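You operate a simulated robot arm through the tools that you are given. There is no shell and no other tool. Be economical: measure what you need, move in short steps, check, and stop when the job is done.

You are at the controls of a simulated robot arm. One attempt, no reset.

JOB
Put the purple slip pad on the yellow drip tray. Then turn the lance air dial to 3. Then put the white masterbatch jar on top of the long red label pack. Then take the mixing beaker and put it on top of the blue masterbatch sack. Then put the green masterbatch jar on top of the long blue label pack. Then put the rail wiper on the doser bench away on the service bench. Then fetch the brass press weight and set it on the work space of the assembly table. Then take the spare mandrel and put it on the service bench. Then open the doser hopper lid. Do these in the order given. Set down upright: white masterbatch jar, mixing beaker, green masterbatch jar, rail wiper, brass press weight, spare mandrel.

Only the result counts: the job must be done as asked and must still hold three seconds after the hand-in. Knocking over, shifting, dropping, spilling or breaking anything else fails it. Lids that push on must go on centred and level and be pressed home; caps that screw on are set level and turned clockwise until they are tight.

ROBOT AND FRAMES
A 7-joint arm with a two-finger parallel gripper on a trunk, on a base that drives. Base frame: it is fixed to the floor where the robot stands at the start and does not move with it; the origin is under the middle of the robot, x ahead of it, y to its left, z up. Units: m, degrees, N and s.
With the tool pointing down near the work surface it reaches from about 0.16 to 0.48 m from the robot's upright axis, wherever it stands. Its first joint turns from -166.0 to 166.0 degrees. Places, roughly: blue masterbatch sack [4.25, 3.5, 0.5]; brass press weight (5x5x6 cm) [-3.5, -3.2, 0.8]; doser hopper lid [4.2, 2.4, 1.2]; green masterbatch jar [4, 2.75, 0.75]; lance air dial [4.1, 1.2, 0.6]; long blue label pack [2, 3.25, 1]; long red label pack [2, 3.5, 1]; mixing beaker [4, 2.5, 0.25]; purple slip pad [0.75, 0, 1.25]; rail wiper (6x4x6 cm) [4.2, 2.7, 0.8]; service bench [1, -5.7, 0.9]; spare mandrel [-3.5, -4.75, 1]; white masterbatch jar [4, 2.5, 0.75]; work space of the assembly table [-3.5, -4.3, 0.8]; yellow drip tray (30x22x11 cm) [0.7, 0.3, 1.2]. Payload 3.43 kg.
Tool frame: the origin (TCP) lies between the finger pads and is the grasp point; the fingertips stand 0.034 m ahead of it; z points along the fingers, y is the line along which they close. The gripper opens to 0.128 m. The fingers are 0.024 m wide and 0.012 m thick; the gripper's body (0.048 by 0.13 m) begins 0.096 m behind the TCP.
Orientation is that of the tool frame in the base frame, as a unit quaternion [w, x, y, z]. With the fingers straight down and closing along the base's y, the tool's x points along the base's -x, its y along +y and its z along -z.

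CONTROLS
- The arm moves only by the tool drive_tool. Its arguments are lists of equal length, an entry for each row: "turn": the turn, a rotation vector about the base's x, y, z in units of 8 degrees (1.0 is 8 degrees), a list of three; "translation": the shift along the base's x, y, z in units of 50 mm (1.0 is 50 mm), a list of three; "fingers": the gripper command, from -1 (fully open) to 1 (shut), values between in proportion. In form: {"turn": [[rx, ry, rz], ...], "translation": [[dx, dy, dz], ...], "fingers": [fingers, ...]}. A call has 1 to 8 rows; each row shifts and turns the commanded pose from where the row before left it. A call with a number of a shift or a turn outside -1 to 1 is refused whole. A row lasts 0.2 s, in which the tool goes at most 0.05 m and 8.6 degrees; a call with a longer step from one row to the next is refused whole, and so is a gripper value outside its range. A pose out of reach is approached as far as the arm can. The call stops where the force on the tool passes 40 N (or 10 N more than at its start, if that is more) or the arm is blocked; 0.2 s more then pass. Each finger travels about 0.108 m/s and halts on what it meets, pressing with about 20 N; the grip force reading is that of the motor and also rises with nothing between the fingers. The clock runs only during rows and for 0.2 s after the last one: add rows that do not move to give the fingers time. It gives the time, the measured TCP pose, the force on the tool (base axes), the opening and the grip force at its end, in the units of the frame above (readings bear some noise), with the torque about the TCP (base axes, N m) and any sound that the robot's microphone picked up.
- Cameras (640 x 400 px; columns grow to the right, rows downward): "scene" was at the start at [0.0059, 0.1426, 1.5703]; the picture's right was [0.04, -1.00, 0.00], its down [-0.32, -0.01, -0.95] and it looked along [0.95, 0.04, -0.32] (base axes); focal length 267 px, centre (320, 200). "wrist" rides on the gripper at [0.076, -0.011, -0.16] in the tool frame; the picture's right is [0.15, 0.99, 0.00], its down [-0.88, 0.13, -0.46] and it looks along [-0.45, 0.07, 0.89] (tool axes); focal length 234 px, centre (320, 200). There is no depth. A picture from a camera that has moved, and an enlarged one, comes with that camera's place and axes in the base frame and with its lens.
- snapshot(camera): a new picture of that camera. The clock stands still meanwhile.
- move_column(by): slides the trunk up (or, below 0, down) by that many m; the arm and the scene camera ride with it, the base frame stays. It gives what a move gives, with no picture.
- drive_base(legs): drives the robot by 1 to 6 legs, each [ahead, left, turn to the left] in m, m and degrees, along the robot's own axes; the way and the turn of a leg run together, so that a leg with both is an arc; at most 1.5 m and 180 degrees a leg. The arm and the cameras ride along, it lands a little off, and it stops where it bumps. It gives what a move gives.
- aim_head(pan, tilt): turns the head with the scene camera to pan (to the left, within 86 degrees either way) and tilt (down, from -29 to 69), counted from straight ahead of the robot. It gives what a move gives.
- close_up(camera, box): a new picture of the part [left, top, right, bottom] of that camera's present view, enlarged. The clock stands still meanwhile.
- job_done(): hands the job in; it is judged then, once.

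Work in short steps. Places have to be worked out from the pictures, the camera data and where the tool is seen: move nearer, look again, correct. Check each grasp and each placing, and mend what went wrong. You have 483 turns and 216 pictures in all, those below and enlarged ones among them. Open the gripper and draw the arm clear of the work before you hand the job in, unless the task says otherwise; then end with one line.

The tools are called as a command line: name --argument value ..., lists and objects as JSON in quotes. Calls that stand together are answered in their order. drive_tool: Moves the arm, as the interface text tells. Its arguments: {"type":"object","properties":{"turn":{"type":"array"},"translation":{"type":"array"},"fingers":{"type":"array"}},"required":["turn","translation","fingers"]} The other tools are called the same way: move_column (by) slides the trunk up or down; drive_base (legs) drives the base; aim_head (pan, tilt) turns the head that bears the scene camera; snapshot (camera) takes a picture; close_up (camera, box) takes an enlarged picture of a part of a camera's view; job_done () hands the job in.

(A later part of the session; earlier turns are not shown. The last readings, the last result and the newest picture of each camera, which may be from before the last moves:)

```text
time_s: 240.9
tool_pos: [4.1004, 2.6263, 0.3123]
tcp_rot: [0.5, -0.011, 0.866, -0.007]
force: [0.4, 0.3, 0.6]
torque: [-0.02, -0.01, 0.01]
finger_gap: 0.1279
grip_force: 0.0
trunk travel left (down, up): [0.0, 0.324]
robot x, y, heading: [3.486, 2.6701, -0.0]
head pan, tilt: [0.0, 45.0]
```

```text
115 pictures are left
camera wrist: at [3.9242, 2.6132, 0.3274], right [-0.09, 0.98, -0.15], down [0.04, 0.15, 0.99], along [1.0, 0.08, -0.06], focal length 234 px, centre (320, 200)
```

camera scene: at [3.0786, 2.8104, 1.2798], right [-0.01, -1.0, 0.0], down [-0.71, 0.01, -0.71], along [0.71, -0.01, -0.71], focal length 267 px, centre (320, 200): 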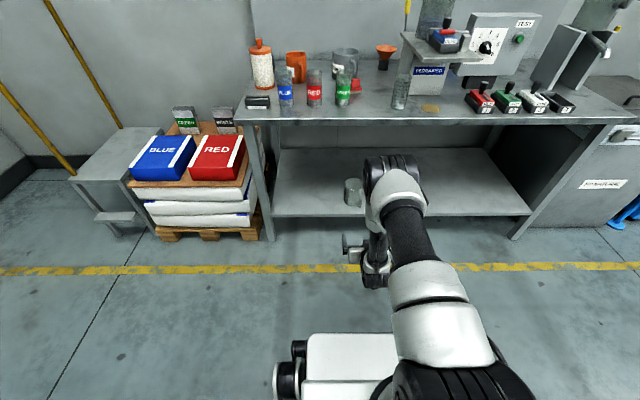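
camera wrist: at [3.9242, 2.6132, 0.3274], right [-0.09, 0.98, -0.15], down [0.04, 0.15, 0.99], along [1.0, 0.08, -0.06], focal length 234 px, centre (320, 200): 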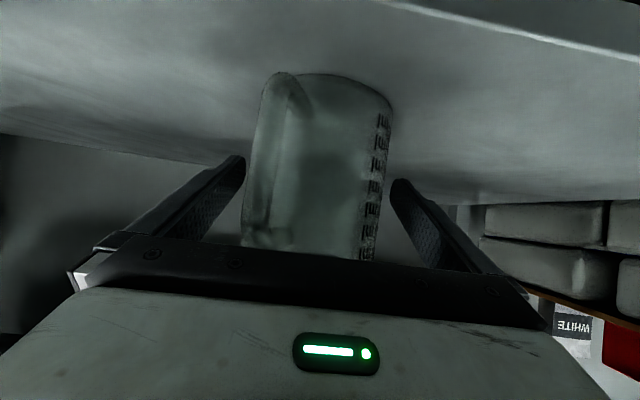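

Shift 4 mm toward +y for the handle and advance the last 2.2 cm, then close.

drive_tool --turn '[[0, 0, 0], [0, 0, 0], [0, 0, 0]]' --translation '[[0.2, 0.08, -0.06], [0.24, 0, -0.06], [0, 0, 0]]' --fingers '[-1, -1, -1]'

drive_tool --turn '[[0, 0, 0], [0, 0, 0], [0, 0, 0], [0, 0, 0]]' --translation '[[0, 0, 0], [0, 0, 0], [0, 0, 0], [0, 0, 0]]' --fingers '[1, 1, 1, 1]'

snapshot --camera "wrist"

```text
time_s: 241.7
tool_pos: [4.122, 2.6291, 0.3067]
tcp_rot: [0.5, -0.013, 0.866, -0.006]
force: [0.6, 0.3, -0.1]
torque: [0.01, 0.04, -0.05]
finger_gap: 0.1278
grip_force: 0.0
trunk travel left (down, up): [0.0, 0.324]
robot x, y, heading: [3.4857, 2.6659, 0.0]
head pan, tilt: [0.0, 45.0]
```

```text
time_s: 242.7
tool_pos: [4.1215, 2.6287, 0.3073]
tcp_rot: [0.5, -0.012, 0.866, -0.007]
force: [0.3, 1.1, 0.0]
torque: [0.06, -0.04, -0.06]
finger_gap: 0.0994
grip_force: 19.9
trunk travel left (down, up): [0.0, 0.324]
robot x, y, heading: [3.4845, 2.6698, -0.1]
head pan, tilt: [0.0, 45.0]
```

```text
114 pictures are left
camera wrist: at [3.9463, 2.6166, 0.3213], right [-0.09, 0.98, -0.15], down [0.04, 0.15, 0.99], along [1.0, 0.08, -0.06], focal length 234 px, centre (320, 200)
```

wrist: 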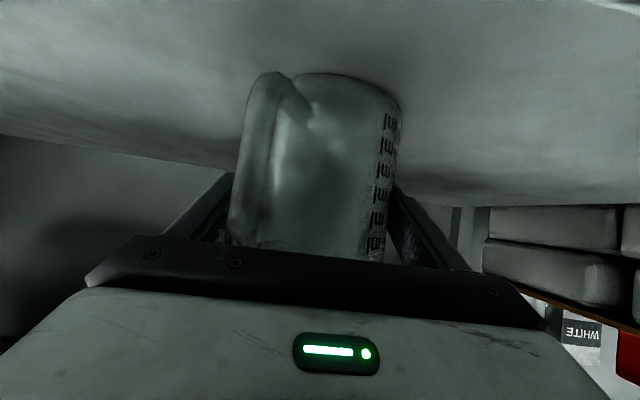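

Gripped at 99 mm. Lift 4 cm and check it stays level.

drive_tool --turn '[[0, 0, 0], [0, 0, 0], [0, 0, 0], [0, 0, 0]]' --translation '[[0, 0, 0.2], [0, 0, 0.3], [0, 0, 0.3], [0, 0, 0]]' --fingers '[1, 1, 1, 1]'

snapshot --camera "wrist"

close_up --camera "scene" --box '[240, 60, 440, 185]'

```text
time_s: 243.7
tool_pos: [4.1235, 2.6286, 0.3474]
tcp_rot: [0.5, -0.012, 0.866, -0.006]
force: [0.1, -0.1, -0.3]
torque: [0.02, -0.02, -0.01]
finger_gap: 0.0992
grip_force: 19.7
trunk travel left (down, up): [0.0, 0.324]
robot x, y, heading: [3.4878, 2.6669, 0.1]
head pan, tilt: [0.0, 45.0]
```

```text
113 pictures are left
camera wrist: at [3.947, 2.6157, 0.3615], right [-0.09, 0.98, -0.15], down [0.04, 0.15, 0.99], along [1.0, 0.08, -0.06], focal length 234 px, centre (320, 200)
```

wrist: 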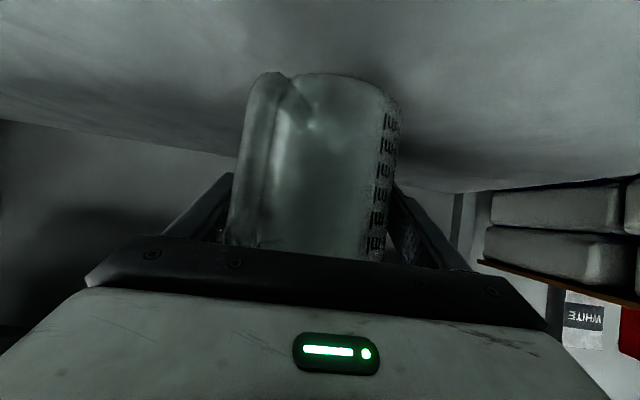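

```text
3.20 times, centred on (340, 122) of scene
camera zoom: at [3.481, 2.8081, 1.2798], right [0.0, -1.0, 0.0], down [-0.71, 0.0, -0.71], along [0.71, 0.0, -0.71], focal length 853 px, centre (256, 448)
```

zoom: 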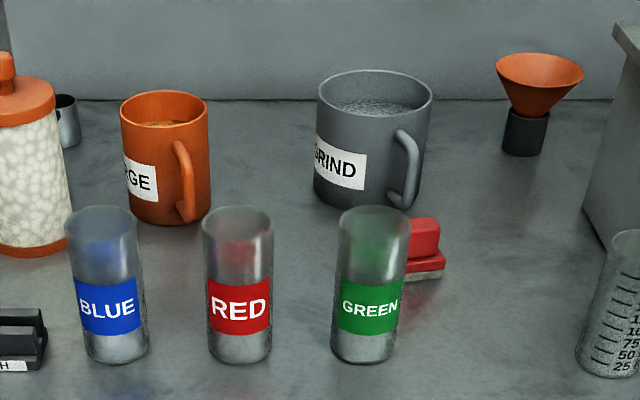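

The beaker is held (bottom ≈72 mm below TCP). Lift a bit more, back out, then move left to the sacks and look.

drive_tool --turn '[[0, 0, 0], [0, 0, 0], [0, 0, 0], [0, 0, 0]]' --translation '[[0, 0, 0.4], [0, 0, 0.4], [0, 0, 0.4], [0, 0, 0]]' --fingers '[1, 1, 1, 1]'

drive_base --legs '[[-0.42, 0, 0]]'

drive_tool --turn '[[0, 0, 0], [0, 0, 0], [0, 0, 0], [0, 0, 0], [0, 0, 0], [0, 0, 0], [0, 0, 0]]' --translation '[[0, 0, 0.8], [0, 0, 0.8], [0, 0, 0.8], [0, 0, 0.8], [0, 0, 0.8], [0, 0, 0.8], [0, 0, 0]]' --fingers '[1, 1, 1, 1, 1, 1, 1]'

drive_base --legs '[[0, 0.96, 0]]'

snapshot --camera "scene"

snapshot --camera "wrist"

```text
time_s: 244.7
tool_pos: [4.1228, 2.6309, 0.4073]
tcp_rot: [0.5, -0.012, 0.866, -0.007]
force: [0.7, 0.8, -1.6]
torque: [-0.02, -0.01, 0.01]
finger_gap: 0.0995
grip_force: 20.6
trunk travel left (down, up): [0.0, 0.324]
robot x, y, heading: [3.4836, 2.6692, -0.2]
head pan, tilt: [0.0, 45.0]
```

```text
time_s: 247.3
tool_pos: [3.6961, 2.633, 0.4083]
tcp_rot: [0.5, -0.016, 0.866, -0.004]
force: [0.0, 0.8, -0.4]
torque: [-0.01, 0.03, 0.03]
finger_gap: 0.0994
grip_force: 20.1
trunk travel left (down, up): [0.0, 0.324]
robot x, y, heading: [3.0549, 2.6674, 0.6]
head pan, tilt: [0.0, 45.0]
```

```text
time_s: 248.9
tool_pos: [3.695, 2.6331, 0.6465]
tcp_rot: [0.5, -0.015, 0.866, -0.005]
force: [-0.3, -0.8, -2.1]
torque: [-0.02, 0.04, 0.0]
finger_gap: 0.0992
grip_force: 19.7
trunk travel left (down, up): [0.0, 0.324]
robot x, y, heading: [3.0611, 2.6692, 0.5]
head pan, tilt: [0.0, 45.0]
```

```text
time_s: 258.6
tool_pos: [3.6916, 3.6002, 0.6469]
tcp_rot: [0.498, -0.011, 0.867, -0.008]
force: [0.8, -0.2, -1.0]
torque: [0.02, 0.04, -0.03]
finger_gap: 0.0987
grip_force: 19.8
trunk travel left (down, up): [0.0, 0.324]
robot x, y, heading: [3.0538, 3.6417, -0.1]
head pan, tilt: [0.0, 45.0]
```

```text
111 pictures are left
camera scene: at [3.0514, 3.7795, 1.2798], right [0.0, -1.0, 0.0], down [-0.71, 0.0, -0.71], along [0.71, 0.0, -0.71], focal length 267 px, centre (320, 200)
```

scene: 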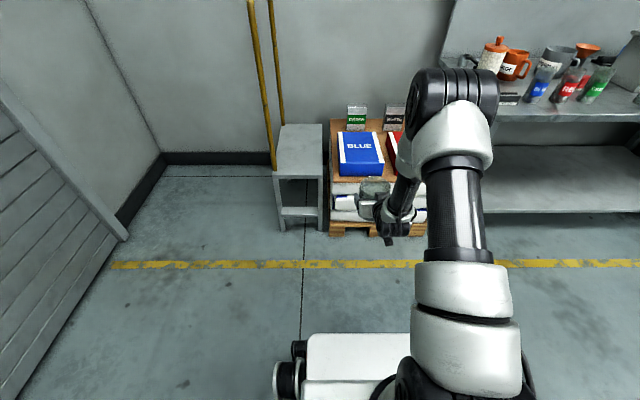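

```text
110 pictures are left
camera wrist: at [3.5156, 3.5867, 0.6604], right [-0.08, 0.99, -0.15], down [0.04, 0.15, 0.99], along [1.0, 0.08, -0.06], focal length 234 px, centre (320, 200)
```

wrist: 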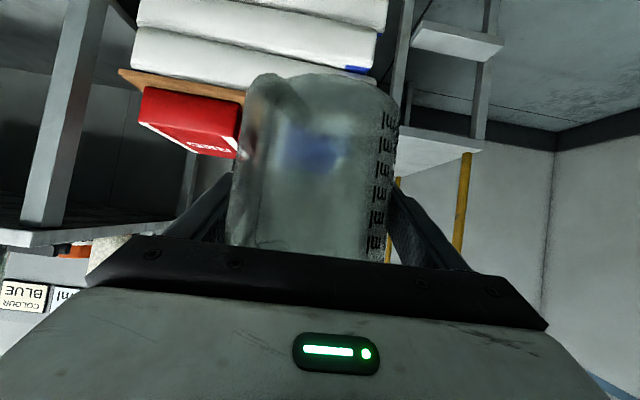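

close_up --camera "scene" --box '[300, 90, 428, 240]'

```text
2.67 times, centred on (364, 165) of scene
camera zoom: at [3.0514, 3.7795, 1.2798], right [0.0, -1.0, 0.0], down [-0.71, 0.0, -0.71], along [0.71, 0.0, -0.71], focal length 711 px, centre (203, 293)
```

zoom: 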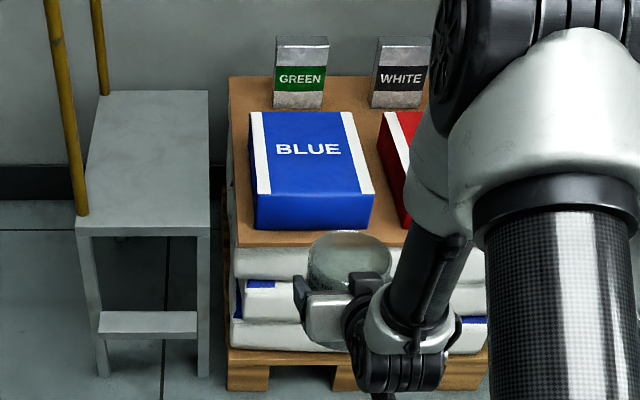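

Blue sack top centre ≈ (4.205, 3.58, 0.514). Drive in 0.42 m with the beaker 6 cm above the sack.

drive_base --legs '[[0.42, -0.02, 0]]'

snapshot --camera "scene"

snapshot --camera "wrist"

```text
time_s: 261.2
tool_pos: [4.1082, 3.5872, 0.6466]
tcp_rot: [0.499, -0.015, 0.866, -0.005]
force: [0.0, 0.0, -0.3]
torque: [0.04, -0.02, -0.04]
finger_gap: 0.0986
grip_force: 20.2
trunk travel left (down, up): [0.0, 0.324]
robot x, y, heading: [3.4745, 3.6242, 0.6]
head pan, tilt: [0.0, 45.0]
```

```text
108 pictures are left
camera scene: at [3.4665, 3.7601, 1.2798], right [0.01, -1.0, 0.0], down [-0.71, 0.0, -0.71], along [0.71, 0.0, -0.71], focal length 267 px, centre (320, 200)
```

scene: 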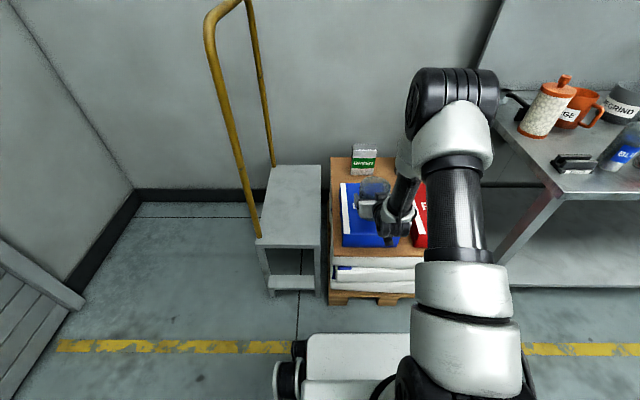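

```text
107 pictures are left
camera wrist: at [3.9326, 3.5718, 0.6604], right [-0.09, 0.98, -0.15], down [0.04, 0.15, 0.99], along [0.99, 0.09, -0.06], focal length 234 px, centre (320, 200)
```

wrist: 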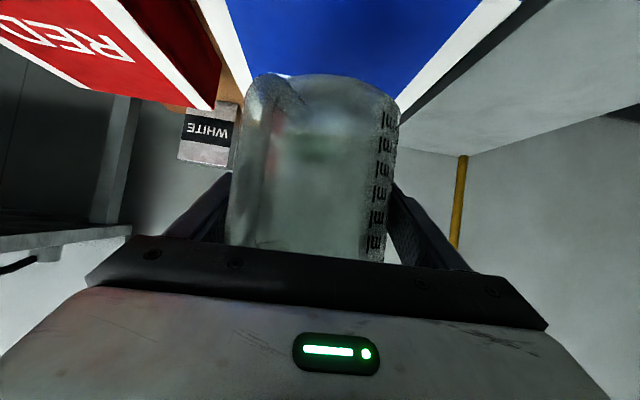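

Adjust to (4.153, 3.593), then lower to just above the sack.

drive_tool --turn '[[0, 0, 0], [0, 0, 0], [0, 0, 0], [0, 0, 0]]' --translation '[[0.9, 0.12, 0], [0, 0, -0.5], [0, 0, -0.4], [0, 0, 0]]' --fingers '[1, 1, 1, 1]'

drive_tool --turn '[[0, 0, 0], [0, 0, 0]]' --translation '[[0, 0, -0.1], [0, 0, 0]]' --fingers '[1, 1]'

close_up --camera "scene" --box '[320, 140, 448, 270]'

snapshot --camera "wrist"

```text
time_s: 262.2
tool_pos: [4.1547, 3.5938, 0.6008]
tcp_rot: [0.5, -0.016, 0.866, -0.005]
force: [0.9, 0.0, -1.3]
torque: [0.02, -0.01, -0.03]
finger_gap: 0.0991
grip_force: 19.8
trunk travel left (down, up): [0.0, 0.324]
robot x, y, heading: [3.4763, 3.6215, -0.0]
head pan, tilt: [0.0, 45.0]
```

```text
time_s: 262.8
tool_pos: [4.1553, 3.5931, 0.5974]
tcp_rot: [0.5, -0.015, 0.866, -0.005]
force: [-0.2, -0.6, -0.5]
torque: [-0.04, 0.0, -0.02]
finger_gap: 0.0989
grip_force: 19.7
trunk travel left (down, up): [0.0, 0.324]
robot x, y, heading: [3.4702, 3.6221, 0.3]
head pan, tilt: [0.0, 45.0]
```

```text
3.08 times, centred on (384, 205) of scene
camera zoom: at [3.4665, 3.7601, 1.2798], right [0.01, -1.0, 0.0], down [-0.71, 0.0, -0.71], along [0.71, 0.0, -0.71], focal length 820 px, centre (123, 185)
```

zoom: 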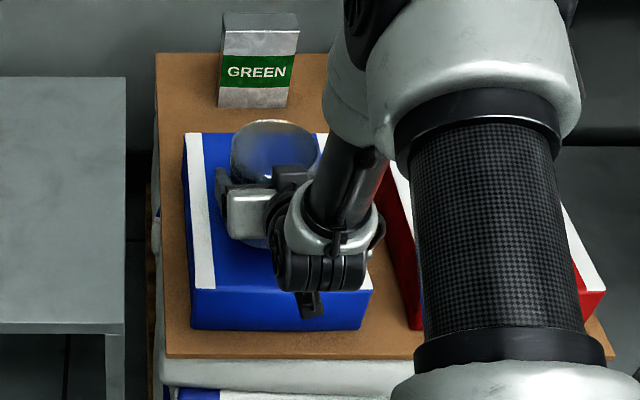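

```text
105 pictures are left
camera wrist: at [3.9782, 3.5786, 0.61], right [-0.09, 0.98, -0.15], down [0.04, 0.15, 0.99], along [0.99, 0.09, -0.06], focal length 234 px, centre (320, 200)
```

wrist: 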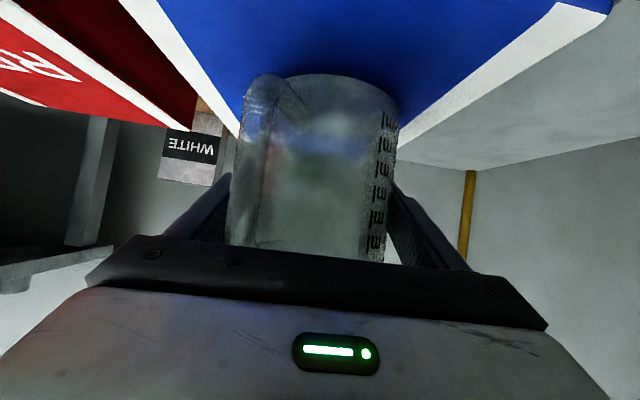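

Good placement over the sack. Lower in small steps.

drive_tool --turn '[[0, 0, 0], [0, 0, 0]]' --translation '[[0, 0, -0.1], [0, 0, 0]]' --fingers '[1, 1]'

drive_tool --turn '[[0, 0, 0], [0, 0, 0]]' --translation '[[0, 0, -0.08], [0, 0, 0]]' --fingers '[1, 1]'

drive_tool --turn '[[0, 0, 0], [0, 0, 0]]' --translation '[[0, 0, -0.06], [0, 0, 0]]' --fingers '[1, 1]'

```text
time_s: 263.4
tool_pos: [4.1536, 3.5935, 0.592]
tcp_rot: [0.5, -0.015, 0.866, -0.005]
force: [-0.2, 0.0, -1.6]
torque: [0.02, 0.01, -0.03]
finger_gap: 0.0988
grip_force: 19.9
trunk travel left (down, up): [0.0, 0.324]
robot x, y, heading: [3.4702, 3.6236, 0.4]
head pan, tilt: [0.0, 45.0]
```

```text
time_s: 264.0
tool_pos: [4.1548, 3.5926, 0.5887]
tcp_rot: [0.501, -0.015, 0.865, -0.005]
force: [-1.1, 1.1, 5.2]
torque: [0.31, 0.08, 0.02]
finger_gap: 0.0992
grip_force: 20.5
trunk travel left (down, up): [0.0, 0.324]
robot x, y, heading: [3.4745, 3.6233, 0.5]
head pan, tilt: [0.0, 45.0]
```

```text
time_s: 264.6
tool_pos: [4.1558, 3.5912, 0.5869]
tcp_rot: [0.503, -0.014, 0.864, -0.006]
force: [2.2, -1.3, 15.0]
torque: [0.48, 0.21, -0.09]
finger_gap: 0.0991
grip_force: 20.2
trunk travel left (down, up): [0.0, 0.324]
robot x, y, heading: [3.4706, 3.6234, 0.3]
head pan, tilt: [0.0, 45.0]
```

Contact at 15 N. Relieve slightly, open, and look.

drive_tool --turn '[[0, 0, 0], [0, 0, 0], [0, 0, 0], [0, 0, 0], [0, 0, 0], [0, 0, 0]]' --translation '[[0, 0, 0.06], [0, 0, 0], [0, 0, 0], [0, 0, 0], [0, 0, 0], [0, 0, 0]]' --fingers '[1, 1, -0.6, -0.8, -1, -1]'

snapshot --camera "wrist"

```text
time_s: 266.0
tool_pos: [4.1539, 3.5922, 0.5873]
tcp_rot: [0.5, -0.015, 0.866, -0.005]
force: [0.3, -0.2, 0.1]
torque: [-0.04, 0.0, -0.03]
finger_gap: 0.1279
grip_force: 0.1
trunk travel left (down, up): [0.0, 0.324]
robot x, y, heading: [3.4735, 3.6167, 0.5]
head pan, tilt: [0.0, 45.0]
```

```text
104 pictures are left
camera wrist: at [3.978, 3.5778, 0.6009], right [-0.09, 0.98, -0.15], down [0.04, 0.15, 0.99], along [0.99, 0.09, -0.06], focal length 234 px, centre (320, 200)
```

wrist: 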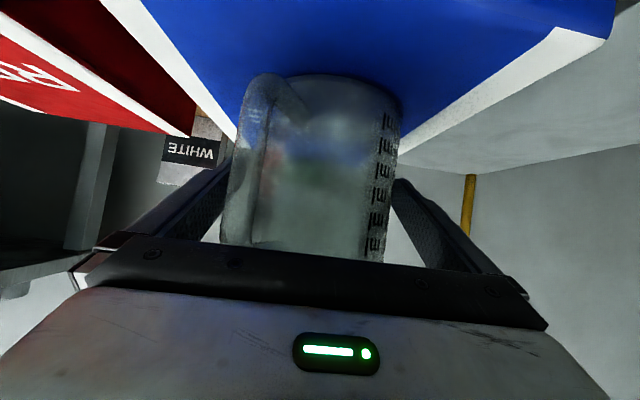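

Stands firmly. Retreat along the tool axis, then back the base and check.

drive_tool --turn '[[0, 0, 0], [0, 0, 0], [0, 0, 0], [0, 0, 0], [0, 0, 0], [0, 0, 0]]' --translation '[[-0.4, 0, 0.23], [-0.6, 0, 0.35], [-0.6, 0, 0.35], [-0.6, 0, 0.35], [-0.3, 0, 0.35], [0, 0, 0]]' --fingers '[-1, -1, -1, -1, -1, -1]'

drive_base --legs '[[-0.4, 0, 0]]'

close_up --camera "scene" --box '[260, 80, 452, 240]'

```text
time_s: 267.4
tool_pos: [4.0285, 3.592, 0.6689]
tcp_rot: [0.5, -0.014, 0.866, -0.006]
force: [0.6, 0.2, 0.5]
torque: [-0.02, 0.01, 0.0]
finger_gap: 0.128
grip_force: 0.0
trunk travel left (down, up): [0.0, 0.324]
robot x, y, heading: [3.472, 3.6216, 0.4]
head pan, tilt: [0.0, 45.0]
```

```text
time_s: 269.9
tool_pos: [3.6312, 3.5921, 0.6696]
tcp_rot: [0.499, -0.018, 0.866, -0.003]
force: [-0.2, 0.9, -1.0]
torque: [0.01, 0.0, 0.0]
finger_gap: 0.1279
grip_force: 0.1
trunk travel left (down, up): [0.0, 0.324]
robot x, y, heading: [3.0763, 3.6176, 0.4]
head pan, tilt: [0.0, 45.0]
```

```text
2.50 times, centred on (356, 160) of scene
camera zoom: at [3.0668, 3.7561, 1.2798], right [0.01, -1.0, 0.0], down [-0.71, -0.01, -0.71], along [0.71, 0.01, -0.71], focal length 666 px, centre (230, 300)
```

zoom: 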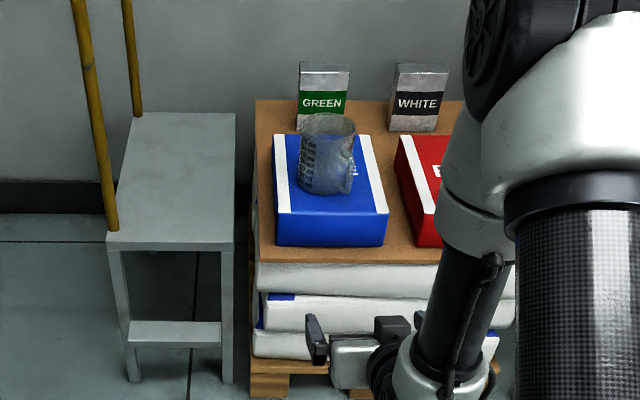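

Beaker stands upright on the blue sack. Now back to the bench for the green jar.

drive_tool --turn '[[0, 0, 0], [0, 0, 0], [0, 0, 0], [0, 0, 0], [0, 0, 0], [0, 0, 0], [0, 0, 0], [0, 0, 0]]' --translation '[[0, 0, 0.8], [0, 0, 0.8], [0, 0, 0.8], [0, 0, 0.8], [0, 0, 0.8], [0, 0, 0.8], [0, 0, 0.4], [0, 0, 0]]' --fingers '[-0.4, -0.4, -0.4, -0.4, -0.4, -0.4, -0.4, -0.4]'

drive_base --legs '[[0, -0.87, 0], [0.34, 0, 0]]'

snapshot --camera "wrist"

snapshot --camera "scene"

```text
time_s: 271.7
tool_pos: [3.6279, 3.5891, 0.9286]
tcp_rot: [0.499, -0.017, 0.866, -0.004]
force: [-0.7, 0.2, 0.0]
torque: [0.01, 0.01, 0.01]
finger_gap: 0.0898
grip_force: 0.1
trunk travel left (down, up): [0.0, 0.324]
robot x, y, heading: [3.0744, 3.6172, 0.8]
head pan, tilt: [0.0, 45.0]
```

```text
time_s: 282.1
tool_pos: [3.9837, 2.7392, 0.9283]
tcp_rot: [0.499, -0.018, 0.866, -0.003]
force: [0.8, 0.7, -0.2]
torque: [-0.04, -0.04, -0.02]
finger_gap: 0.0894
grip_force: 0.1
trunk travel left (down, up): [0.0, 0.324]
robot x, y, heading: [3.4292, 2.7683, 0.9]
head pan, tilt: [0.0, 45.0]
```

```text
102 pictures are left
camera wrist: at [3.808, 2.7251, 0.9427], right [-0.1, 0.98, -0.15], down [0.04, 0.15, 0.99], along [0.99, 0.09, -0.06], focal length 234 px, centre (320, 200)
```

wrist: 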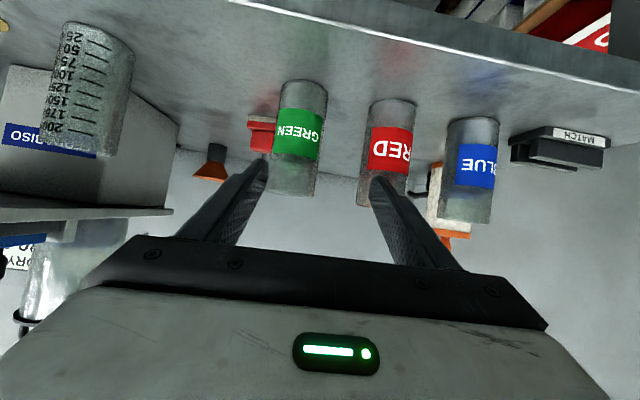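

```text
101 pictures are left
camera scene: at [3.4235, 2.9059, 1.2798], right [0.01, -1.0, 0.0], down [-0.71, -0.01, -0.71], along [0.71, 0.01, -0.71], focal length 267 px, centre (320, 200)
```

scene: 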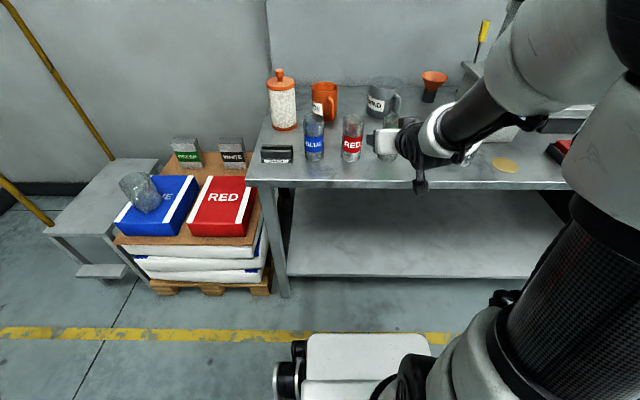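

Green jar at y≈2.715. Align, approach in front and check.

drive_tool --turn '[[0, 0, -0.2], [0, 0, 0], [0, 0, 0], [0, 0, 0]]' --translation '[[0, -0.5, -0.2], [0.7, 0, 0], [0.6, 0, -0.4], [0, 0, 0]]' --fingers '[-0.4, -0.4, -0.4, -0.4]'

snapshot --camera "wrist"

```text
time_s: 283.1
tool_pos: [4.0494, 2.7168, 0.9006]
tcp_rot: [0.5, -0.006, 0.866, -0.01]
force: [0.4, -0.7, -0.5]
torque: [0.02, 0.01, -0.03]
finger_gap: 0.0899
grip_force: 0.1
trunk travel left (down, up): [0.0, 0.324]
robot x, y, heading: [3.4311, 2.7708, 1.0]
head pan, tilt: [0.0, 45.0]
```

```text
100 pictures are left
camera wrist: at [3.8717, 2.7069, 0.9137], right [-0.07, 0.99, -0.15], down [0.05, 0.15, 0.99], along [1.0, 0.06, -0.06], focal length 234 px, centre (320, 200)
```

wrist: 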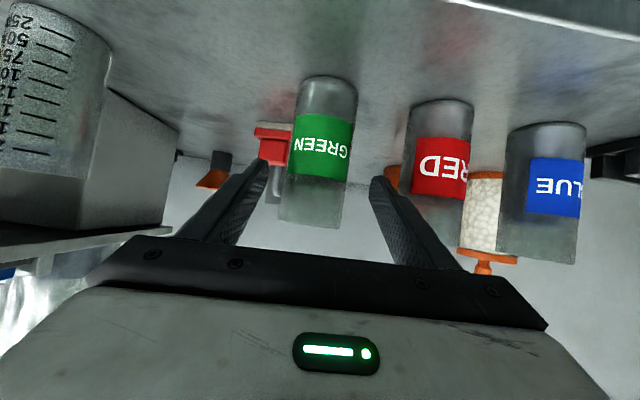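

Centred. Move in and grasp.

drive_tool --turn '[[0, 0, 0], [0, 0, 0], [0, 0, 0], [0, 0, 0], [0, 0, 0]]' --translation '[[0.5, 0, -0.3], [0.5, 0, -0.3], [0.5, 0, -0.3], [0.44, 0, -0.26], [0, 0, 0]]' --fingers '[-0.4, -0.4, -0.4, -0.4, -0.4]'

snapshot --camera "wrist"

```text
time_s: 284.3
tool_pos: [4.1453, 2.7161, 0.8434]
tcp_rot: [0.5, -0.006, 0.866, -0.01]
force: [0.3, -0.3, -0.2]
torque: [0.01, -0.01, -0.01]
finger_gap: 0.0896
grip_force: 0.2
trunk travel left (down, up): [0.0, 0.324]
robot x, y, heading: [3.4306, 2.7706, 0.9]
head pan, tilt: [0.0, 45.0]
```

```text
99 pictures are left
camera wrist: at [3.9692, 2.7061, 0.8567], right [-0.07, 0.99, -0.15], down [0.05, 0.15, 0.99], along [1.0, 0.06, -0.06], focal length 234 px, centre (320, 200)
```

wrist: 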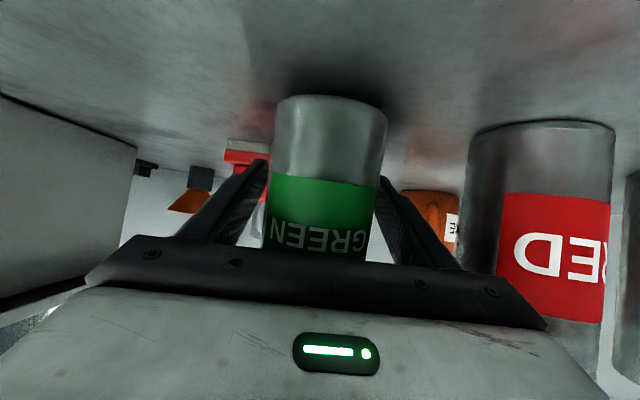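

Shift 4 mm, close, and lift to carrying height.

drive_tool --turn '[[0, 0, 0], [0, 0, 0], [0, 0, 0], [0, 0, 0]]' --translation '[[0, 0.06, 0], [0, 0, 0], [0, 0, 0], [0, 0, 0]]' --fingers '[-0.4, 1, 1, 1]'

drive_tool --turn '[[0, 0, 0], [0, 0, 0], [0, 0, 0], [0, 0, 0], [0, 0, 0], [0, 0, 0]]' --translation '[[0, 0, 0.2], [0, 0, 0.5], [0, 0, 0.7], [0, 0, 0.7], [0, 0, 0.7], [0, 0, 0]]' --fingers '[1, 1, 1, 1, 1, 1]'

snapshot --camera "wrist"

```text
time_s: 285.3
tool_pos: [4.1458, 2.7187, 0.8423]
tcp_rot: [0.501, -0.006, 0.865, -0.01]
force: [0.0, -0.6, 0.5]
torque: [-0.06, 0.0, -0.01]
finger_gap: 0.0548
grip_force: 19.9
trunk travel left (down, up): [0.0, 0.324]
robot x, y, heading: [3.4276, 2.7675, 0.8]
head pan, tilt: [0.0, 45.0]
```

```text
time_s: 286.7
tool_pos: [4.1439, 2.7182, 0.9803]
tcp_rot: [0.499, -0.005, 0.866, -0.011]
force: [-0.3, 0.5, -1.6]
torque: [-0.03, -0.07, 0.02]
finger_gap: 0.0545
grip_force: 20.1
trunk travel left (down, up): [0.0, 0.324]
robot x, y, heading: [3.4337, 2.7694, 0.8]
head pan, tilt: [0.0, 45.0]
```

```text
98 pictures are left
camera wrist: at [3.9676, 2.7081, 0.9933], right [-0.07, 0.99, -0.15], down [0.05, 0.15, 0.99], along [1.0, 0.06, -0.06], focal length 234 px, centre (320, 200)
```

wrist: 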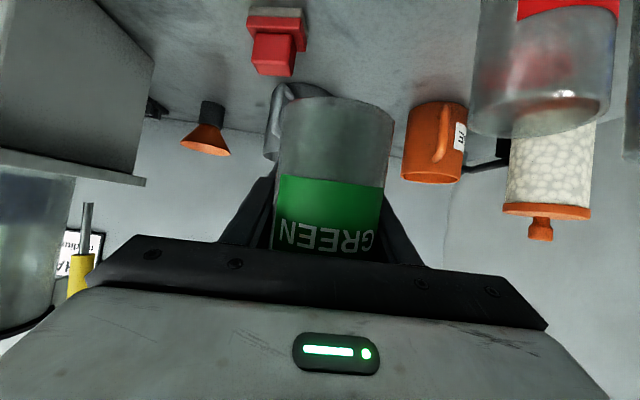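

Green jar held. Back out, retract, raise column to the configuration that worked before, and turn to the rack.

drive_base --legs '[[-0.42, 0, 0]]'

drive_tool --turn '[[0, 0, 0], [0, 0, 0], [0, 0, 0], [0, 0, 0], [0, 0, 0]]' --translation '[[-0.9, 0.2, 0], [-0.9, 0.3, 0], [-0.9, 0.3, 0], [-0.9, 0.2, 0], [0, 0, 0]]' --fingers '[1, 1, 1, 1, 1]'

move_column --by 0.09

drive_base --legs '[[0, 0.46, -0.8], [0, 0, 90], [0, 0, 90]]'

aim_head --pan 0 --tilt 25

snapshot --camera "scene"

snapshot --camera "wrist"

```text
time_s: 289.4
tool_pos: [3.7108, 2.7127, 0.9785]
tcp_rot: [0.499, -0.006, 0.866, -0.01]
force: [0.5, 0.4, -1.4]
torque: [0.02, -0.07, 0.03]
finger_gap: 0.0544
grip_force: 20.3
trunk travel left (down, up): [0.0, 0.324]
robot x, y, heading: [2.9988, 2.7599, 0.8]
head pan, tilt: [0.0, 45.0]
```

```text
time_s: 290.6
tool_pos: [3.5285, 2.7625, 0.9787]
tcp_rot: [0.5, -0.005, 0.866, -0.011]
force: [0.3, 0.3, -1.9]
torque: [0.0, -0.08, 0.0]
finger_gap: 0.0543
grip_force: 20.3
trunk travel left (down, up): [0.0, 0.324]
robot x, y, heading: [2.9996, 2.766, 0.8]
head pan, tilt: [0.0, 45.0]
```

```text
time_s: 291.8
tool_pos: [3.5287, 2.7627, 1.0707]
tcp_rot: [0.5, -0.005, 0.866, -0.011]
force: [0.0, 0.0, -0.9]
torque: [0.04, -0.09, 0.01]
finger_gap: 0.0541
grip_force: 19.6
trunk travel left (down, up): [-0.09, 0.234]
robot x, y, heading: [2.9992, 2.7625, 0.7]
head pan, tilt: [0.0, 45.0]
```

```text
time_s: 304.7
tool_pos: [2.4626, 3.2201, 1.0709]
tcp_rot: [-0.009, 0.866, 0.009, -0.5]
force: [-0.2, -0.4, -2.0]
torque: [-0.01, 0.1, 0.01]
finger_gap: 0.0544
grip_force: 19.7
trunk travel left (down, up): [-0.09, 0.234]
robot x, y, heading: [2.9962, 3.2249, -178.8]
head pan, tilt: [0.0, 45.0]
```

```text
time_s: 305.5
tool_pos: [2.4619, 3.2205, 1.0695]
tcp_rot: [-0.008, 0.866, 0.009, -0.5]
force: [-1.2, -1.2, -1.7]
torque: [-0.02, 0.06, -0.04]
finger_gap: 0.0544
grip_force: 20.4
trunk travel left (down, up): [-0.09, 0.234]
robot x, y, heading: [2.9946, 3.2249, -179.0]
head pan, tilt: [0.0, 25.0]
```

```text
97 pictures are left
camera scene: at [2.9978, 3.0836, 1.4004], right [-0.02, 1.0, 0.0], down [0.42, 0.01, -0.91], along [-0.91, -0.02, -0.42], focal length 267 px, centre (320, 200)
```

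scene: 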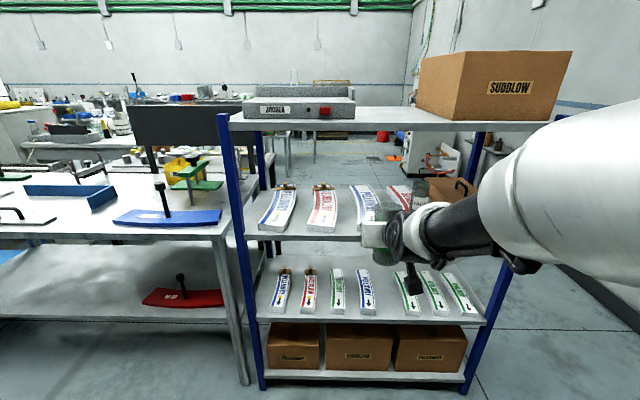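

```text
96 pictures are left
camera wrist: at [2.6383, 3.2317, 1.0845], right [0.08, -0.99, -0.15], down [-0.05, -0.15, 0.99], along [-1.0, -0.07, -0.06], focal length 234 px, centre (320, 200)
```

wrist: 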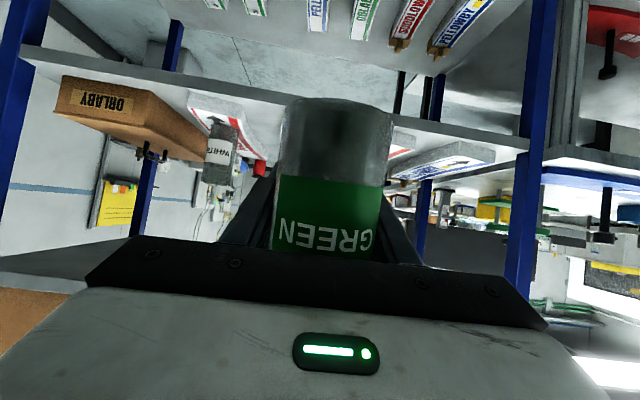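

Lower 3 cm, shift to y≈3.25 and drive in 0.39 m.

drive_tool --turn '[[0, 0, 0], [0, 0, 0]]' --translation '[[0, 0, -0.5], [0, 0, 0]]' --fingers '[1, 1]'

drive_base --legs '[[0, -0.035, -1], [0.38, 0, 0]]'

snapshot --camera "wrist"

close_up --camera "scene" --box '[240, 170, 480, 320]'

```text
time_s: 306.1
tool_pos: [2.4622, 3.2176, 1.0445]
tcp_rot: [-0.008, 0.866, 0.009, -0.5]
force: [0.9, 0.0, -0.7]
torque: [0.02, 0.05, 0.04]
finger_gap: 0.0546
grip_force: 19.5
trunk travel left (down, up): [-0.09, 0.234]
robot x, y, heading: [2.9941, 3.2262, -178.9]
head pan, tilt: [0.0, 25.0]
```

```text
time_s: 309.1
tool_pos: [2.085, 3.2555, 1.0442]
tcp_rot: [-0.01, 0.867, 0.006, -0.499]
force: [-0.2, 0.9, -2.4]
torque: [0.0, 0.09, 0.03]
finger_gap: 0.0542
grip_force: 19.9
trunk travel left (down, up): [-0.09, 0.234]
robot x, y, heading: [2.6175, 3.258, -179.1]
head pan, tilt: [0.0, 25.0]
```

```text
95 pictures are left
camera wrist: at [2.2613, 3.2658, 1.0593], right [0.07, -0.99, -0.15], down [-0.05, -0.15, 0.99], along [-1.0, -0.06, -0.06], focal length 234 px, centre (320, 200)
```

wrist: 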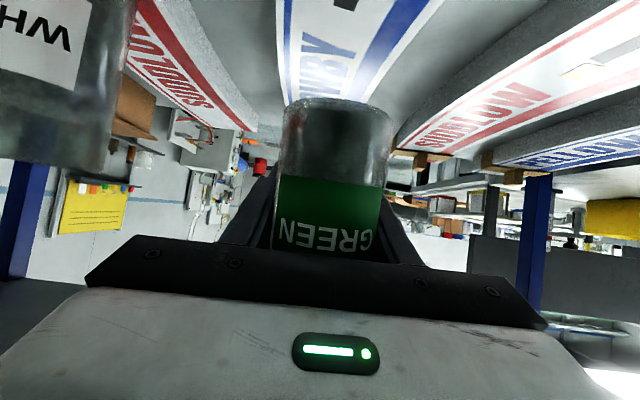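

```text
2.67 times, centred on (360, 245) of scene
camera zoom: at [2.619, 3.1154, 1.4004], right [-0.01, 1.0, 0.0], down [0.42, 0.01, -0.91], along [-0.91, -0.01, -0.42], focal length 711 px, centre (213, 80)
```

zoom: 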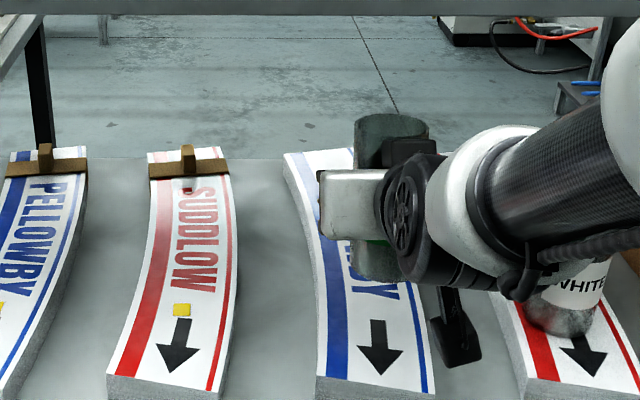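

Aligned over the blue pack (centre line y≈3.252). Lower toward contact.

drive_tool --turn '[[0, 0, 0], [0, 0, 0], [0, 0, 0], [0, 0, 0]]' --translation '[[-0.26, -0.06, -0.2], [0, 0, -0.4], [0, 0, -0.3], [0, 0, 0]]' --fingers '[1, 1, 1, 1]'

drive_tool --turn '[[0, 0, 0], [0, 0, 0]]' --translation '[[0, 0, -0.1], [0, 0, 0]]' --fingers '[1, 1]'

drive_tool --turn '[[0, 0, 0], [0, 0, 0]]' --translation '[[0, 0, -0.08], [0, 0, 0]]' --fingers '[1, 1]'

snapshot --camera "wrist"

```text
time_s: 310.1
tool_pos: [2.0716, 3.2507, 1.0]
tcp_rot: [-0.01, 0.866, 0.006, -0.499]
force: [-0.2, -0.1, -1.6]
torque: [-0.02, 0.11, 0.0]
finger_gap: 0.0547
grip_force: 20.2
trunk travel left (down, up): [-0.09, 0.234]
robot x, y, heading: [2.6175, 3.257, -179.1]
head pan, tilt: [0.0, 25.0]
```

```text
time_s: 310.7
tool_pos: [2.0723, 3.2521, 0.9954]
tcp_rot: [-0.011, 0.866, 0.005, -0.5]
force: [-0.3, 0.4, -1.9]
torque: [-0.03, 0.11, 0.01]
finger_gap: 0.0546
grip_force: 19.7
trunk travel left (down, up): [-0.09, 0.234]
robot x, y, heading: [2.6189, 3.2522, -179.4]
head pan, tilt: [0.0, 25.0]
```

```text
time_s: 311.3
tool_pos: [2.0719, 3.2528, 0.9919]
tcp_rot: [-0.011, 0.867, 0.005, -0.499]
force: [-0.4, -0.5, -1.9]
torque: [-0.02, 0.04, 0.02]
finger_gap: 0.0544
grip_force: 19.9
trunk travel left (down, up): [-0.09, 0.234]
robot x, y, heading: [2.615, 3.2549, -179.3]
head pan, tilt: [0.0, 25.0]
```

```text
93 pictures are left
camera wrist: at [2.2484, 3.2627, 1.0057], right [0.07, -0.99, -0.15], down [-0.05, -0.15, 0.99], along [-1.0, -0.06, -0.06], focal length 234 px, centre (320, 200)
```

wrist: 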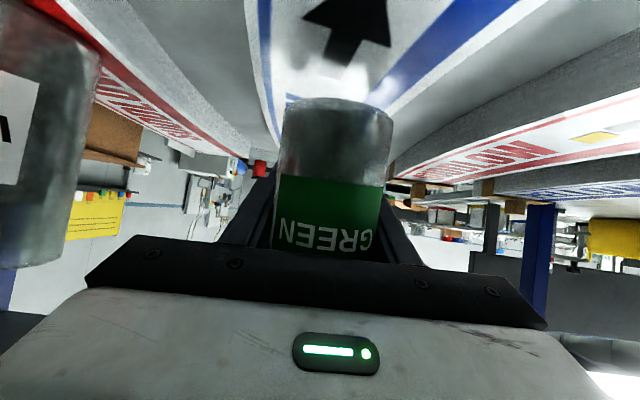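

drive_tool --turn '[[0, 0, 0], [0, 0, 0], [0, 0, 0]]' --translation '[[0, 0, -0.1], [0, 0, -0.08], [0, 0, 0]]' --fingers '[1, 1, 1]'

drive_tool --turn '[[0, 0, 0], [0, 0, 0]]' --translation '[[0, 0, -0.06], [0, 0, 0]]' --fingers '[1, 1]'

drive_tool --turn '[[0, 0, 0], [0, 0, 0]]' --translation '[[0, 0, -0.06], [0, 0, 0]]' --fingers '[1, 1]'

```text
time_s: 312.1
tool_pos: [2.0732, 3.251, 0.9824]
tcp_rot: [-0.011, 0.866, 0.005, -0.501]
force: [0.0, 0.0, -1.4]
torque: [0.01, 0.1, 0.0]
finger_gap: 0.0545
grip_force: 19.3
trunk travel left (down, up): [-0.09, 0.234]
robot x, y, heading: [2.6178, 3.2533, -179.3]
head pan, tilt: [0.0, 25.0]
```

```text
time_s: 312.7
tool_pos: [2.0716, 3.2523, 0.9793]
tcp_rot: [-0.01, 0.866, 0.006, -0.5]
force: [0.4, 1.2, -1.4]
torque: [0.03, 0.05, 0.02]
finger_gap: 0.0543
grip_force: 19.9
trunk travel left (down, up): [-0.09, 0.234]
robot x, y, heading: [2.6142, 3.2572, -179.4]
head pan, tilt: [0.0, 25.0]
```

```text
time_s: 313.3
tool_pos: [2.072, 3.2519, 0.9761]
tcp_rot: [-0.01, 0.866, 0.006, -0.499]
force: [0.4, -0.4, -1.9]
torque: [-0.02, 0.06, 0.01]
finger_gap: 0.0542
grip_force: 20.1
trunk travel left (down, up): [-0.09, 0.234]
robot x, y, heading: [2.6138, 3.2588, -179.1]
head pan, tilt: [0.0, 25.0]
```

drive_tool --turn '[[0, 0, 0], [0, 0, 0]]' --translation '[[0, 0, -0.06], [0, 0, 0]]' --fingers '[1, 1]'

drive_tool --turn '[[0, 0, 0], [0, 0, 0]]' --translation '[[0, 0, -0.05], [0, 0, 0]]' --fingers '[1, 1]'

snapshot --camera "wrist"

```text
time_s: 313.9
tool_pos: [2.0727, 3.2506, 0.9737]
tcp_rot: [-0.011, 0.866, 0.005, -0.499]
force: [-0.5, 0.6, -0.7]
torque: [0.0, 0.07, 0.03]
finger_gap: 0.0544
grip_force: 20.6
trunk travel left (down, up): [-0.09, 0.234]
robot x, y, heading: [2.6149, 3.2575, -179.5]
head pan, tilt: [0.0, 25.0]
```

```text
time_s: 314.5
tool_pos: [2.0712, 3.2511, 0.9736]
tcp_rot: [-0.01, 0.865, 0.006, -0.502]
force: [2.1, -0.7, 10.4]
torque: [-0.03, -0.34, 0.01]
finger_gap: 0.0545
grip_force: 20.2
trunk travel left (down, up): [-0.09, 0.234]
robot x, y, heading: [2.6155, 3.2592, -179.5]
head pan, tilt: [0.0, 25.0]
```

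```text
92 pictures are left
camera wrist: at [2.2475, 3.2623, 0.9858], right [0.07, -0.99, -0.15], down [-0.04, -0.15, 0.99], along [-1.0, -0.06, -0.05], focal length 234 px, centre (320, 200)
```

wrist: 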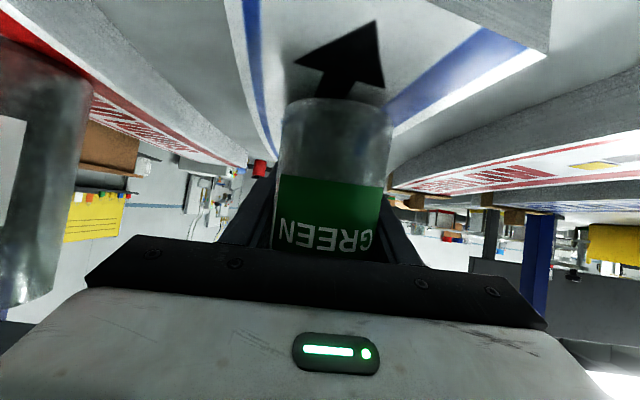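

Contact. Release and retreat.

drive_tool --turn '[[0, 0, 0], [0, 0, 0], [0, 0, 0], [0, 0, 0], [0, 0, 0], [0, 0, 0]]' --translation '[[0, 0, 0.03], [0, 0, 0], [0, 0, 0], [0, 0, 0], [0, 0, 0], [0, 0, 0]]' --fingers '[1, 1, 0.1, 0, -0.4, -0.4]'

drive_tool --turn '[[0, 0, 0], [0, 0, 0], [0, 0, 0]]' --translation '[[0.5, 0, 0.25], [0.5, 0, 0.25], [0, 0, 0]]' --fingers '[-0.4, -0.4, -0.4]'

drive_base --legs '[[-0.4, 0, 0]]'

close_up --camera "scene" --box '[200, 110, 480, 285]'

```text
time_s: 315.9
tool_pos: [2.072, 3.2528, 0.9724]
tcp_rot: [-0.01, 0.866, 0.006, -0.499]
force: [0.5, 0.7, -0.3]
torque: [0.01, 0.01, -0.05]
finger_gap: 0.0897
grip_force: 0.0
trunk travel left (down, up): [-0.09, 0.234]
robot x, y, heading: [2.6168, 3.2572, -179.4]
head pan, tilt: [0.0, 25.0]
```

```text
time_s: 316.7
tool_pos: [2.1233, 3.252, 0.9978]
tcp_rot: [-0.011, 0.866, 0.006, -0.5]
force: [0.4, -0.4, -1.1]
torque: [-0.04, -0.03, -0.03]
finger_gap: 0.0895
grip_force: 0.0
trunk travel left (down, up): [-0.09, 0.234]
robot x, y, heading: [2.6182, 3.2579, -179.3]
head pan, tilt: [0.0, 25.0]
```

```text
time_s: 319.2
tool_pos: [2.5245, 3.2582, 0.9981]
tcp_rot: [-0.012, 0.866, 0.003, -0.499]
force: [-0.4, -0.5, 0.1]
torque: [-0.01, 0.01, -0.01]
finger_gap: 0.0897
grip_force: 0.0
trunk travel left (down, up): [-0.09, 0.234]
robot x, y, heading: [3.0174, 3.2622, -179.4]
head pan, tilt: [0.0, 25.0]
```

```text
2.29 times, centred on (340, 198) of scene
camera zoom: at [3.0209, 3.1193, 1.4004], right [-0.01, 1.0, 0.0], down [0.42, 0.0, -0.91], along [-0.91, -0.01, -0.42], focal length 609 px, centre (274, 206)
```

zoom: 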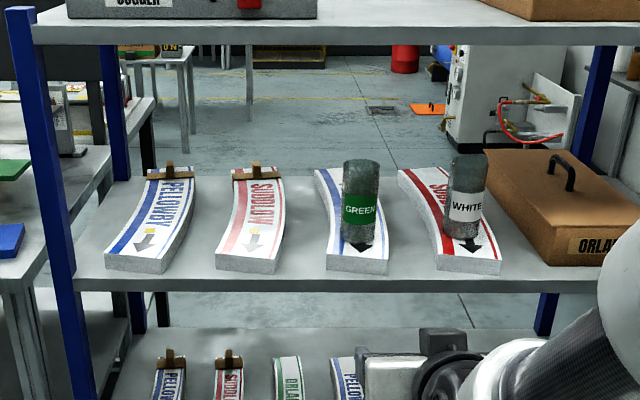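

Green jar is on the blue pack. Next the rail wiper: turn to the bench and lower the column.

drive_base --legs '[[0, 0, 90], [0, 0, 89.4], [0, -0.6, 0]]'

move_column --by -0.09

drive_base --legs '[[0.42, 0, 0]]'

aim_head --pan -5 --tilt 40

snapshot --camera "scene"

snapshot --camera "wrist"

```text
time_s: 333.4
tool_pos: [3.5147, 2.6479, 0.9974]
tcp_rot: [0.499, -0.001, 0.866, -0.013]
force: [-0.5, 0.4, 0.4]
torque: [-0.02, -0.01, 0.02]
finger_gap: 0.0898
grip_force: 0.1
trunk travel left (down, up): [-0.09, 0.234]
robot x, y, heading: [3.0159, 2.6491, 0.6]
head pan, tilt: [0.0, 25.0]
```

```text
time_s: 334.7
tool_pos: [3.5135, 2.6476, 0.9072]
tcp_rot: [0.5, -0.001, 0.866, -0.013]
force: [0.7, -0.3, 0.5]
torque: [-0.02, 0.0, -0.02]
finger_gap: 0.0898
grip_force: 0.2
trunk travel left (down, up): [0.0, 0.324]
robot x, y, heading: [3.0181, 2.6457, 0.0]
head pan, tilt: [0.0, 25.0]
```

```text
time_s: 337.2
tool_pos: [3.9258, 2.6471, 0.9073]
tcp_rot: [0.499, 0.0, 0.867, -0.014]
force: [-0.4, -1.0, 0.1]
torque: [0.01, -0.03, -0.01]
finger_gap: 0.0897
grip_force: 0.1
trunk travel left (down, up): [0.0, 0.324]
robot x, y, heading: [3.4293, 2.6484, -0.1]
head pan, tilt: [0.0, 25.0]
```

```text
time_s: 338.0
tool_pos: [3.9259, 2.6464, 0.9075]
tcp_rot: [0.499, 0.001, 0.867, -0.014]
force: [0.8, 0.0, 0.2]
torque: [-0.02, -0.01, -0.01]
finger_gap: 0.0896
grip_force: 0.0
trunk travel left (down, up): [0.0, 0.324]
robot x, y, heading: [3.4281, 2.6486, 0.4]
head pan, tilt: [-5.0, 40.0]
```

```text
90 pictures are left
camera scene: at [3.4282, 2.78, 1.2872], right [-0.09, -1.0, 0.0], down [-0.64, 0.06, -0.77], along [0.76, -0.07, -0.64], focal length 267 px, centre (320, 200)
```

scene: 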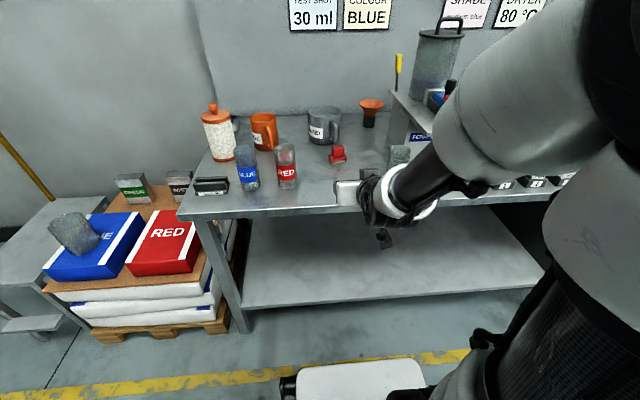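

```text
89 pictures are left
camera wrist: at [3.7489, 2.639, 0.9212], right [-0.06, 0.99, -0.15], down [0.05, 0.15, 0.99], along [1.0, 0.05, -0.06], focal length 234 px, centre (320, 200)
```

wrist: 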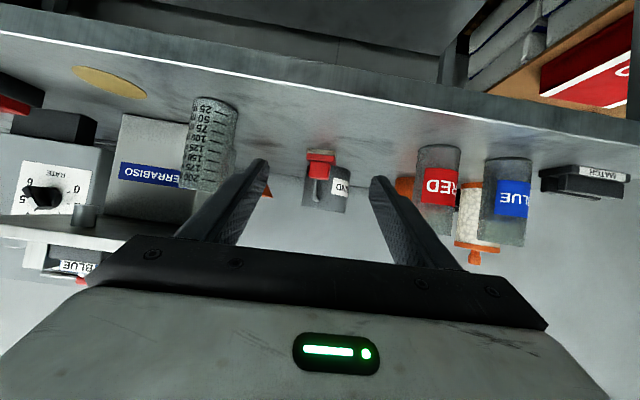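

close_up --camera "scene" --box '[305, 130, 369, 170]'

close_up --camera "wrist" --box '[280, 130, 360, 220]'

```text
10.00 times, centred on (337, 150) of scene
camera zoom: at [3.4282, 2.78, 1.2872], right [-0.09, -1.0, 0.0], down [-0.64, 0.06, -0.77], along [0.76, -0.07, -0.64], focal length 2666 px, centre (150, 700)
```

zoom: 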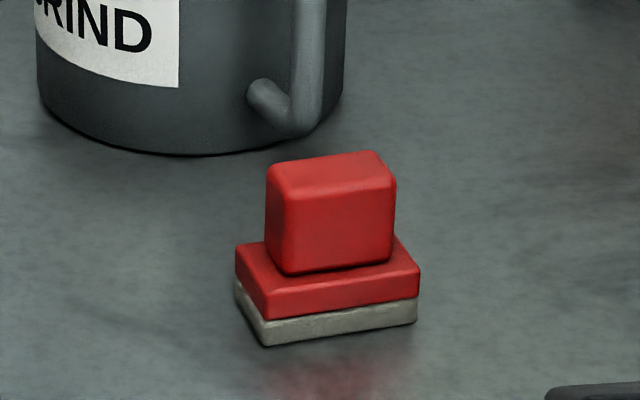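

```text
4.44 times, centred on (320, 175) of wrist
camera zoom: at [3.7489, 2.639, 0.9212], right [-0.06, 0.99, -0.15], down [0.05, 0.15, 0.99], along [1.0, 0.05, -0.06], focal length 1041 px, centre (320, 311)
```

zoom: 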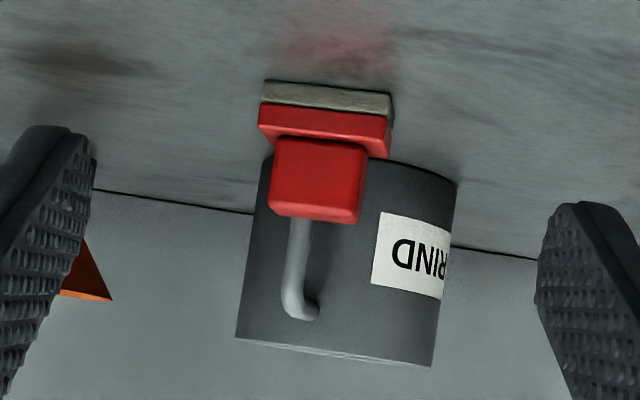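

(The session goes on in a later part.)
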